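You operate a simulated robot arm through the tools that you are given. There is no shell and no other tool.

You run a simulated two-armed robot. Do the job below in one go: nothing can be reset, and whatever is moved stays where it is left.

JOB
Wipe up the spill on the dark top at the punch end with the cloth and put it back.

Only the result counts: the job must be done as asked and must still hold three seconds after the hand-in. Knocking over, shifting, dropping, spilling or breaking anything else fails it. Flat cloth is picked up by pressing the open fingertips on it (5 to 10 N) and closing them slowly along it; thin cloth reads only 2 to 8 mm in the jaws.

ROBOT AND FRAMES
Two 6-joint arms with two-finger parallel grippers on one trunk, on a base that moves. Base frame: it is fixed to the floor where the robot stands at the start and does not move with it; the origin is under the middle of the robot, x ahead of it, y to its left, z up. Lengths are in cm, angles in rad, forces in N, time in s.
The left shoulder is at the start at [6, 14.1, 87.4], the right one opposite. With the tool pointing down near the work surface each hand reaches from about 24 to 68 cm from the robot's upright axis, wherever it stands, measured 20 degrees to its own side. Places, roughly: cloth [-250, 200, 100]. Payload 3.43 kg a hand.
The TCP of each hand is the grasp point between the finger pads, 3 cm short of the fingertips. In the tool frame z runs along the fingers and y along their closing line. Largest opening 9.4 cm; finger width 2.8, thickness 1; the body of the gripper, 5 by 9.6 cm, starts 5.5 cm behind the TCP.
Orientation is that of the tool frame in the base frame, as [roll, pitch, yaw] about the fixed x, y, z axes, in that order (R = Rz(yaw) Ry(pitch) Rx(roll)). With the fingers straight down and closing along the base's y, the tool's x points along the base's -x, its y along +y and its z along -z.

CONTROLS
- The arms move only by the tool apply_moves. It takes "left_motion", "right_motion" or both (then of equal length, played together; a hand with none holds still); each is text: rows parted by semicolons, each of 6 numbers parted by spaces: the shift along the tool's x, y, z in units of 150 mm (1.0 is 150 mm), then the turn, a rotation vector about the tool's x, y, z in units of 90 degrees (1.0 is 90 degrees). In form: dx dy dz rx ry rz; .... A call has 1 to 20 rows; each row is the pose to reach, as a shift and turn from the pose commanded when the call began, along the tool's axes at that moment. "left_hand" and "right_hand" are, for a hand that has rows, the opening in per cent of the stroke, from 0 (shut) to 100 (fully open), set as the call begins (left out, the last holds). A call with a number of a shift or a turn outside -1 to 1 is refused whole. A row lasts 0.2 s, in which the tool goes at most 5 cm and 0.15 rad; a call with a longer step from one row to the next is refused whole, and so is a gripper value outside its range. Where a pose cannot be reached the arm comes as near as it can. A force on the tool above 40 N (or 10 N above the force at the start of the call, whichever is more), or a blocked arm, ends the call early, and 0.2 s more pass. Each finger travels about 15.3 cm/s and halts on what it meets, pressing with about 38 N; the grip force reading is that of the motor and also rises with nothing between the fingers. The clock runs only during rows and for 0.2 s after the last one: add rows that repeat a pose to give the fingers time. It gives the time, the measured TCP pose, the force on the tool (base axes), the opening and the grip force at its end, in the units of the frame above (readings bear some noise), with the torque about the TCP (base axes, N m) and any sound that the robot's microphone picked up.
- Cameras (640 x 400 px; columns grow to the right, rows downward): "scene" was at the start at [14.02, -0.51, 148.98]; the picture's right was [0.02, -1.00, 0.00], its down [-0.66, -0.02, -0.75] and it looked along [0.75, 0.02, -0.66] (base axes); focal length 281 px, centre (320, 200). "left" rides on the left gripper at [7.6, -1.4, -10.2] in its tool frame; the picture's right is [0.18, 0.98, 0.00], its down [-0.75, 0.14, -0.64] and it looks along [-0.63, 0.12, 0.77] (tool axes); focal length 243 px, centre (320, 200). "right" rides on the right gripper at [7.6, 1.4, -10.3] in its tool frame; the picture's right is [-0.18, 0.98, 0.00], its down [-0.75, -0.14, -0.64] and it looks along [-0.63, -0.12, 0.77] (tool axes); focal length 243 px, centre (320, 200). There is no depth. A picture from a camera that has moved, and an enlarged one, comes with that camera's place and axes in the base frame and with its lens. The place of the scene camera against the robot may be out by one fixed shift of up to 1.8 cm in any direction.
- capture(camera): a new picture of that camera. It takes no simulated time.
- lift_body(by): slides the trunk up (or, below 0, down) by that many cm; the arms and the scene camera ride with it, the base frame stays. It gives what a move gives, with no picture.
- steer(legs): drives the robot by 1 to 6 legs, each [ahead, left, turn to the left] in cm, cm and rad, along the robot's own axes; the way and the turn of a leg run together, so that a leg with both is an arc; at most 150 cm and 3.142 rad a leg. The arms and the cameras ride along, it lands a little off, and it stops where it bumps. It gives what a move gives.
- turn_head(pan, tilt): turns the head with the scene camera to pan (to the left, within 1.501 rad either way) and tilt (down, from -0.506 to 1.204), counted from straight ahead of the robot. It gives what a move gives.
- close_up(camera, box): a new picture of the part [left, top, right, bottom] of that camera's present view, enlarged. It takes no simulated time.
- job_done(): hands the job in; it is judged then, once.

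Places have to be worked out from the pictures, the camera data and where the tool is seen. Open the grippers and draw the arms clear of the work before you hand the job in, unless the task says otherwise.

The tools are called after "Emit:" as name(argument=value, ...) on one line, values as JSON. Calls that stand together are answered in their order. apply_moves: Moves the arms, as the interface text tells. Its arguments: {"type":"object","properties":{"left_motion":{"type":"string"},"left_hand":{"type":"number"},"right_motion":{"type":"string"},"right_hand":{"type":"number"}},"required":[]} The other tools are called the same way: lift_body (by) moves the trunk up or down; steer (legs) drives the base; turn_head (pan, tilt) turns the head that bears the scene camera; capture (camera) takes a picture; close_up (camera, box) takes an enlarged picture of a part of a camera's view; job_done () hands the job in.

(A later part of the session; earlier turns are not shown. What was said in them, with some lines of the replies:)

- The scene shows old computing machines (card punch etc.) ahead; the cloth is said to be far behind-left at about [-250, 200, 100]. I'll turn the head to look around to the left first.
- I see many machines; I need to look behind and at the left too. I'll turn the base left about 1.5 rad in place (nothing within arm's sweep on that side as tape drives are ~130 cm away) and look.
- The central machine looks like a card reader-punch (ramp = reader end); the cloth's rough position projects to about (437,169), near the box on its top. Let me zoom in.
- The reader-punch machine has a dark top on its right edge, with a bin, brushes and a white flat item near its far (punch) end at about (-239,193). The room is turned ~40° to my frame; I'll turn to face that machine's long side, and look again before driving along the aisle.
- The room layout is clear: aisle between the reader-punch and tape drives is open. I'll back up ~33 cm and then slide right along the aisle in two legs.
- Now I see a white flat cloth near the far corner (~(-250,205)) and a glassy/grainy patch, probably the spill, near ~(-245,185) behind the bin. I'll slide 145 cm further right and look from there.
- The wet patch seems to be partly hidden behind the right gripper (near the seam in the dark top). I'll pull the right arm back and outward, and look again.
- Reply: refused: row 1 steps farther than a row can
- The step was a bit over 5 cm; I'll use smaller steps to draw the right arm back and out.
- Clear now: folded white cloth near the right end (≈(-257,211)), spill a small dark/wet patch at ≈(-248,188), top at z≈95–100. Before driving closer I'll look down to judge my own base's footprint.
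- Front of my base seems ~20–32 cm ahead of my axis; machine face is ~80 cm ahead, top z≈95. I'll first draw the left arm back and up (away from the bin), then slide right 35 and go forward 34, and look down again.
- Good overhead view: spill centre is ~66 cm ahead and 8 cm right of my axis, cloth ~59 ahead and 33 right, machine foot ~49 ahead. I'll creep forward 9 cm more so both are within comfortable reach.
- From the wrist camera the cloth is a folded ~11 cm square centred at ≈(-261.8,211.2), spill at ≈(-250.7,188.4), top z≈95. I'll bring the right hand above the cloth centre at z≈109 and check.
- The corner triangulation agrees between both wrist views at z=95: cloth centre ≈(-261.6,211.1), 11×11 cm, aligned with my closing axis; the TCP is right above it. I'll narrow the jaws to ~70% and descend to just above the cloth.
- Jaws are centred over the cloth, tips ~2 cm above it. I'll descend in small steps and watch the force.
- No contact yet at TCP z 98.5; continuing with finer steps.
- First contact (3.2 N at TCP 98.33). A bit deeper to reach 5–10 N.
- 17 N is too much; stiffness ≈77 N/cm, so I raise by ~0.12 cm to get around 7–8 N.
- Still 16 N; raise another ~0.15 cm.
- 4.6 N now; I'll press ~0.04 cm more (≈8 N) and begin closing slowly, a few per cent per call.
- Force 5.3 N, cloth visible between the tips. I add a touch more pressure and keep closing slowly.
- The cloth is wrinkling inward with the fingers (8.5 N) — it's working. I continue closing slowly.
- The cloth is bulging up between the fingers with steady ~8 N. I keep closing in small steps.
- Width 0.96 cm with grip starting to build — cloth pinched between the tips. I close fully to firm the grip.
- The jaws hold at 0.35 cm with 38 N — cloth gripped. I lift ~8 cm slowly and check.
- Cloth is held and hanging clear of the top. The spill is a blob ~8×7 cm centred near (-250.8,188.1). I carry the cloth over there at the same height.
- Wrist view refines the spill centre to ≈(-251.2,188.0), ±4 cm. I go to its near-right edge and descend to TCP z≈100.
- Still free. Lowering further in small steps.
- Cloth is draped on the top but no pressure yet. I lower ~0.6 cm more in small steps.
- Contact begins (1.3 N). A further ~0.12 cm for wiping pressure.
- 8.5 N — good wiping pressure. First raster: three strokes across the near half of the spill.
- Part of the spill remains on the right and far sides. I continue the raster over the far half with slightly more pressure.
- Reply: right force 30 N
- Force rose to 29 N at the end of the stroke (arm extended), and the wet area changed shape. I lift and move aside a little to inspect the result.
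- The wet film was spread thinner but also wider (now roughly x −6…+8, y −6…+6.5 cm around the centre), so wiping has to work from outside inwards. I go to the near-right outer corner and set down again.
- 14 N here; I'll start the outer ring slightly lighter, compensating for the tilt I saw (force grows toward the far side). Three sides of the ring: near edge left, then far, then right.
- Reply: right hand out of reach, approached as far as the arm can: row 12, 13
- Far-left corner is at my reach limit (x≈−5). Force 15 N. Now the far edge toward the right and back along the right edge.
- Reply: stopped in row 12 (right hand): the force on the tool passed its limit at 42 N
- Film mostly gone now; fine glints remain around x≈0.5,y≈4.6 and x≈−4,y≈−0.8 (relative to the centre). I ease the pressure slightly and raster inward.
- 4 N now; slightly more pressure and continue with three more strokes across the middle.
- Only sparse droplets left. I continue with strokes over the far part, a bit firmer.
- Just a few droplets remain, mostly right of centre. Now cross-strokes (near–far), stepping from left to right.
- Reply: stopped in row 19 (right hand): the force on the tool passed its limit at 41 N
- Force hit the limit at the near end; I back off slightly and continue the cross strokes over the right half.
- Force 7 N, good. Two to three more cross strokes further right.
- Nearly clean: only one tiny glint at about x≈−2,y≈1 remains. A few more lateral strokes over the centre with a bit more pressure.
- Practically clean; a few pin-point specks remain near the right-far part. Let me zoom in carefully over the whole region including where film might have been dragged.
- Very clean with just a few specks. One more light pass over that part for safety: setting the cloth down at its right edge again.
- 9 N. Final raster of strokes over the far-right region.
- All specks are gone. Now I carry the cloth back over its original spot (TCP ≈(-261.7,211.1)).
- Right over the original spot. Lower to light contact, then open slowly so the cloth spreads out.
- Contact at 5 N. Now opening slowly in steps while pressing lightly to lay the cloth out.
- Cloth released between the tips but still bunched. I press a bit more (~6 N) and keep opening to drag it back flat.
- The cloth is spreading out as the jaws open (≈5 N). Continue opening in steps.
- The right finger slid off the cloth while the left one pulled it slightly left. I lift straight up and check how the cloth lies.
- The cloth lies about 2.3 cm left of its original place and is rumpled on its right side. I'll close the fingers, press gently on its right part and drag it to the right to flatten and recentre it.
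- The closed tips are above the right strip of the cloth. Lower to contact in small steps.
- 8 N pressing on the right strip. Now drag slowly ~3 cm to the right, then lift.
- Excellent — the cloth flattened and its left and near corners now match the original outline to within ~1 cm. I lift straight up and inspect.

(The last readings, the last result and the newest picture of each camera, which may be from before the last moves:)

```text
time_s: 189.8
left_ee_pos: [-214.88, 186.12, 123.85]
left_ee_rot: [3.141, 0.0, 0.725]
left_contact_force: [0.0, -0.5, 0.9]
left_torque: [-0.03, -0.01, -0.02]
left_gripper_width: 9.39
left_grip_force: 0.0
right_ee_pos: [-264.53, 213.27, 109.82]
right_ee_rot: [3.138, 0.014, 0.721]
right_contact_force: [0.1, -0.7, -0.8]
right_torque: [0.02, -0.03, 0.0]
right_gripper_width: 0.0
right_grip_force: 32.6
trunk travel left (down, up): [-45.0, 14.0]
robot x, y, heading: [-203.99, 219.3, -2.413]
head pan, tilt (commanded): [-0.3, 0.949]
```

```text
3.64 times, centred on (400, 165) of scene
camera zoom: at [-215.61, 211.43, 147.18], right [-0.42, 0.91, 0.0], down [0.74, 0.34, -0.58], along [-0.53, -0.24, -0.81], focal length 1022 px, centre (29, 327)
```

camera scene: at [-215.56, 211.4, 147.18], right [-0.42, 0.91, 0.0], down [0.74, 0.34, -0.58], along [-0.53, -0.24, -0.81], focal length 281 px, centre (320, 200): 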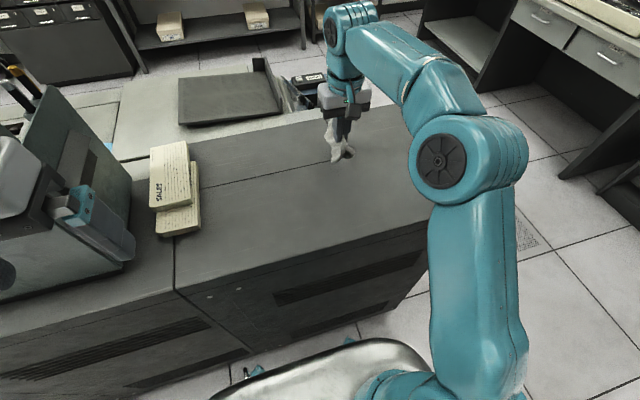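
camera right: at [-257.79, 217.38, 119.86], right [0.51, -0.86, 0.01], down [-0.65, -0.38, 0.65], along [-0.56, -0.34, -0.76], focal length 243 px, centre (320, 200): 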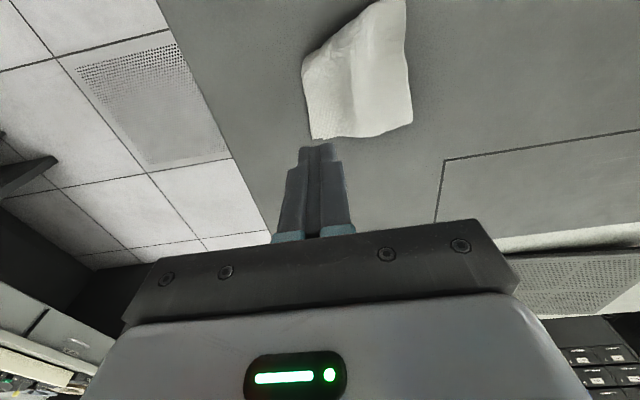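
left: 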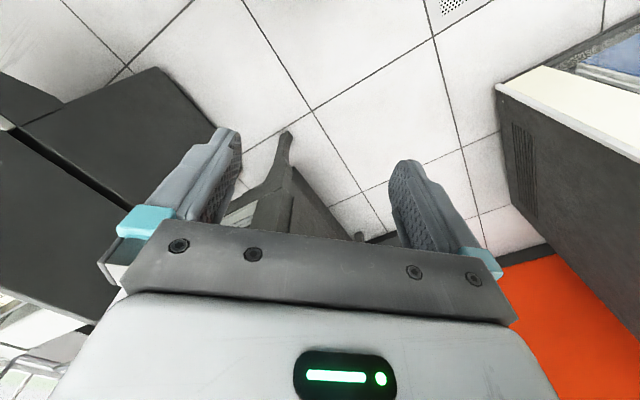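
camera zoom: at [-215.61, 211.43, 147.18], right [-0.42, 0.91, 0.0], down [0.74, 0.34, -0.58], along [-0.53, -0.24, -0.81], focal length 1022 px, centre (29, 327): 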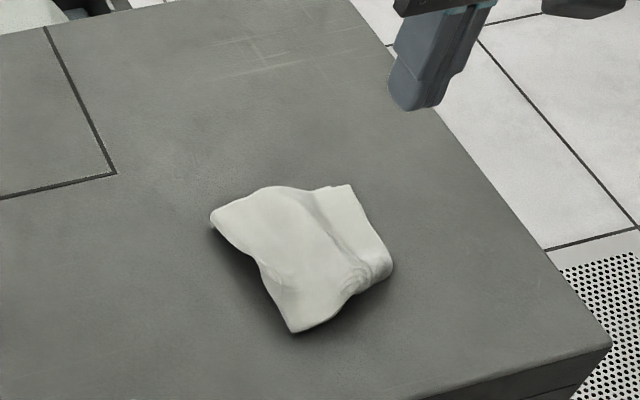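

The cloth now lies with its centre within ~0.5 cm of the original spot. I open the gripper and draw the right arm back and up, then re-inspect the wiped area.

Emit:
apply_moves(right_motion="0 0 -0.2 0 0 0; 0.1 0 -0.4 0 0 0; 0.3 0 -0.5 0 0 0; 0.55 -0.05 -0.6 0 0 0; 0.8 -0.1 -0.7 0 0 0; 0.95 -0.15 -0.8 0 0 0; 0.95 -0.15 -0.8 0 0 0", right_hand=100)

Emit:
capture(camera="scene")

Emit:
close_up(camera="scene", box=[210, 120, 370, 220])

Emit:
capture(camera="right")

```text
time_s: 191.4
left_ee_pos: [-214.71, 186.02, 123.91]
left_ee_rot: [3.14, 0.0, 0.726]
left_contact_force: [-0.1, 0.6, -0.3]
left_torque: [0.03, 0.0, 0.01]
left_gripper_width: 9.42
left_grip_force: 0.0
right_ee_pos: [-255.07, 224.55, 121.85]
right_ee_rot: [3.138, 0.014, 0.723]
right_contact_force: [-0.1, 1.4, -0.3]
right_torque: [0.01, -0.02, 0.02]
right_gripper_width: 9.42
right_grip_force: 0.1
trunk travel left (down, up): [-45.0, 14.0]
robot x, y, heading: [-204.06, 219.07, -2.414]
head pan, tilt (commanded): [-0.3, 0.949]
```

```text
taken
camera scene: at [-215.56, 211.42, 147.18], right [-0.42, 0.91, 0.0], down [0.74, 0.34, -0.58], along [-0.53, -0.24, -0.81], focal length 281 px, centre (320, 200)
```

scene: 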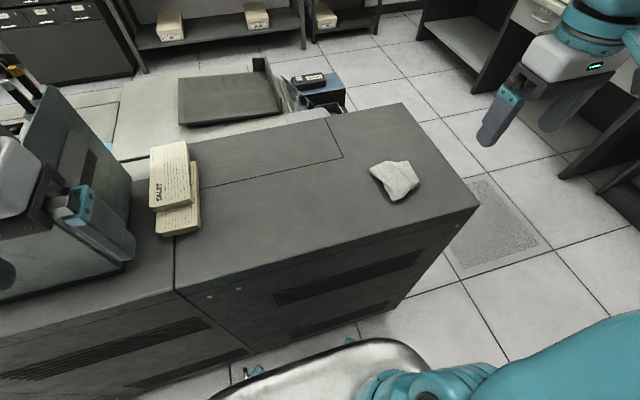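

```text
4.00 times, centred on (290, 170) of scene
camera zoom: at [-215.56, 211.42, 147.18], right [-0.42, 0.91, 0.0], down [0.74, 0.34, -0.58], along [-0.53, -0.24, -0.81], focal length 1124 px, centre (440, 320)
```

zoom: 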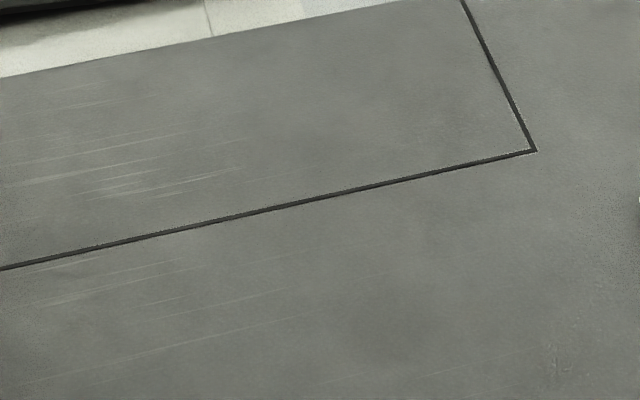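

```text
taken
camera right: at [-248.46, 228.67, 131.96], right [0.51, -0.86, 0.01], down [-0.65, -0.38, 0.65], along [-0.56, -0.34, -0.76], focal length 243 px, centre (320, 200)
```

right: 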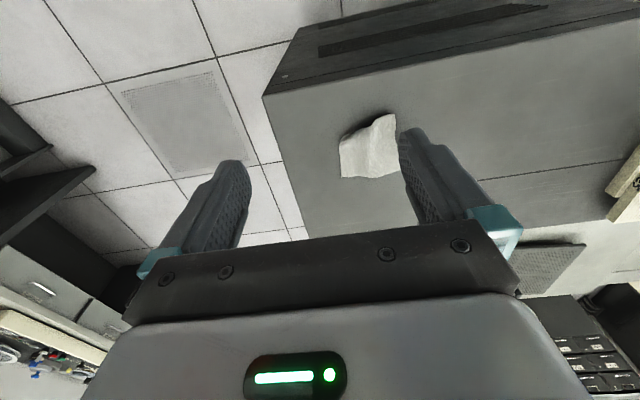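

The top is clean with no film or droplets left. The cloth lies back on its spot, the card decks and bin are unmoved, and both grippers are open and clear. I hand the job in.

Emit:
job_done()

```text
The job is handed in.
```

The spill on the dark top at the punch end is wiped up, and the cloth is back where it was found. The job has been handed in.

- **Spill:** The first passes spread the film wider, so I went over the area several more times. The last close-ups of that part of the top showed no film or droplets.
- **Cloth:** Its centre is about 0.5 cm from where it started. It lies a little rumpled at the near-right corner, because I could not get it fully flat again.
- **Surroundings:** The card decks and the bin look unmoved in the last pictures.
- **Robot:** Both grippers are open and the arms are drawn up clear of the top. The robot is still standing at the punch end.
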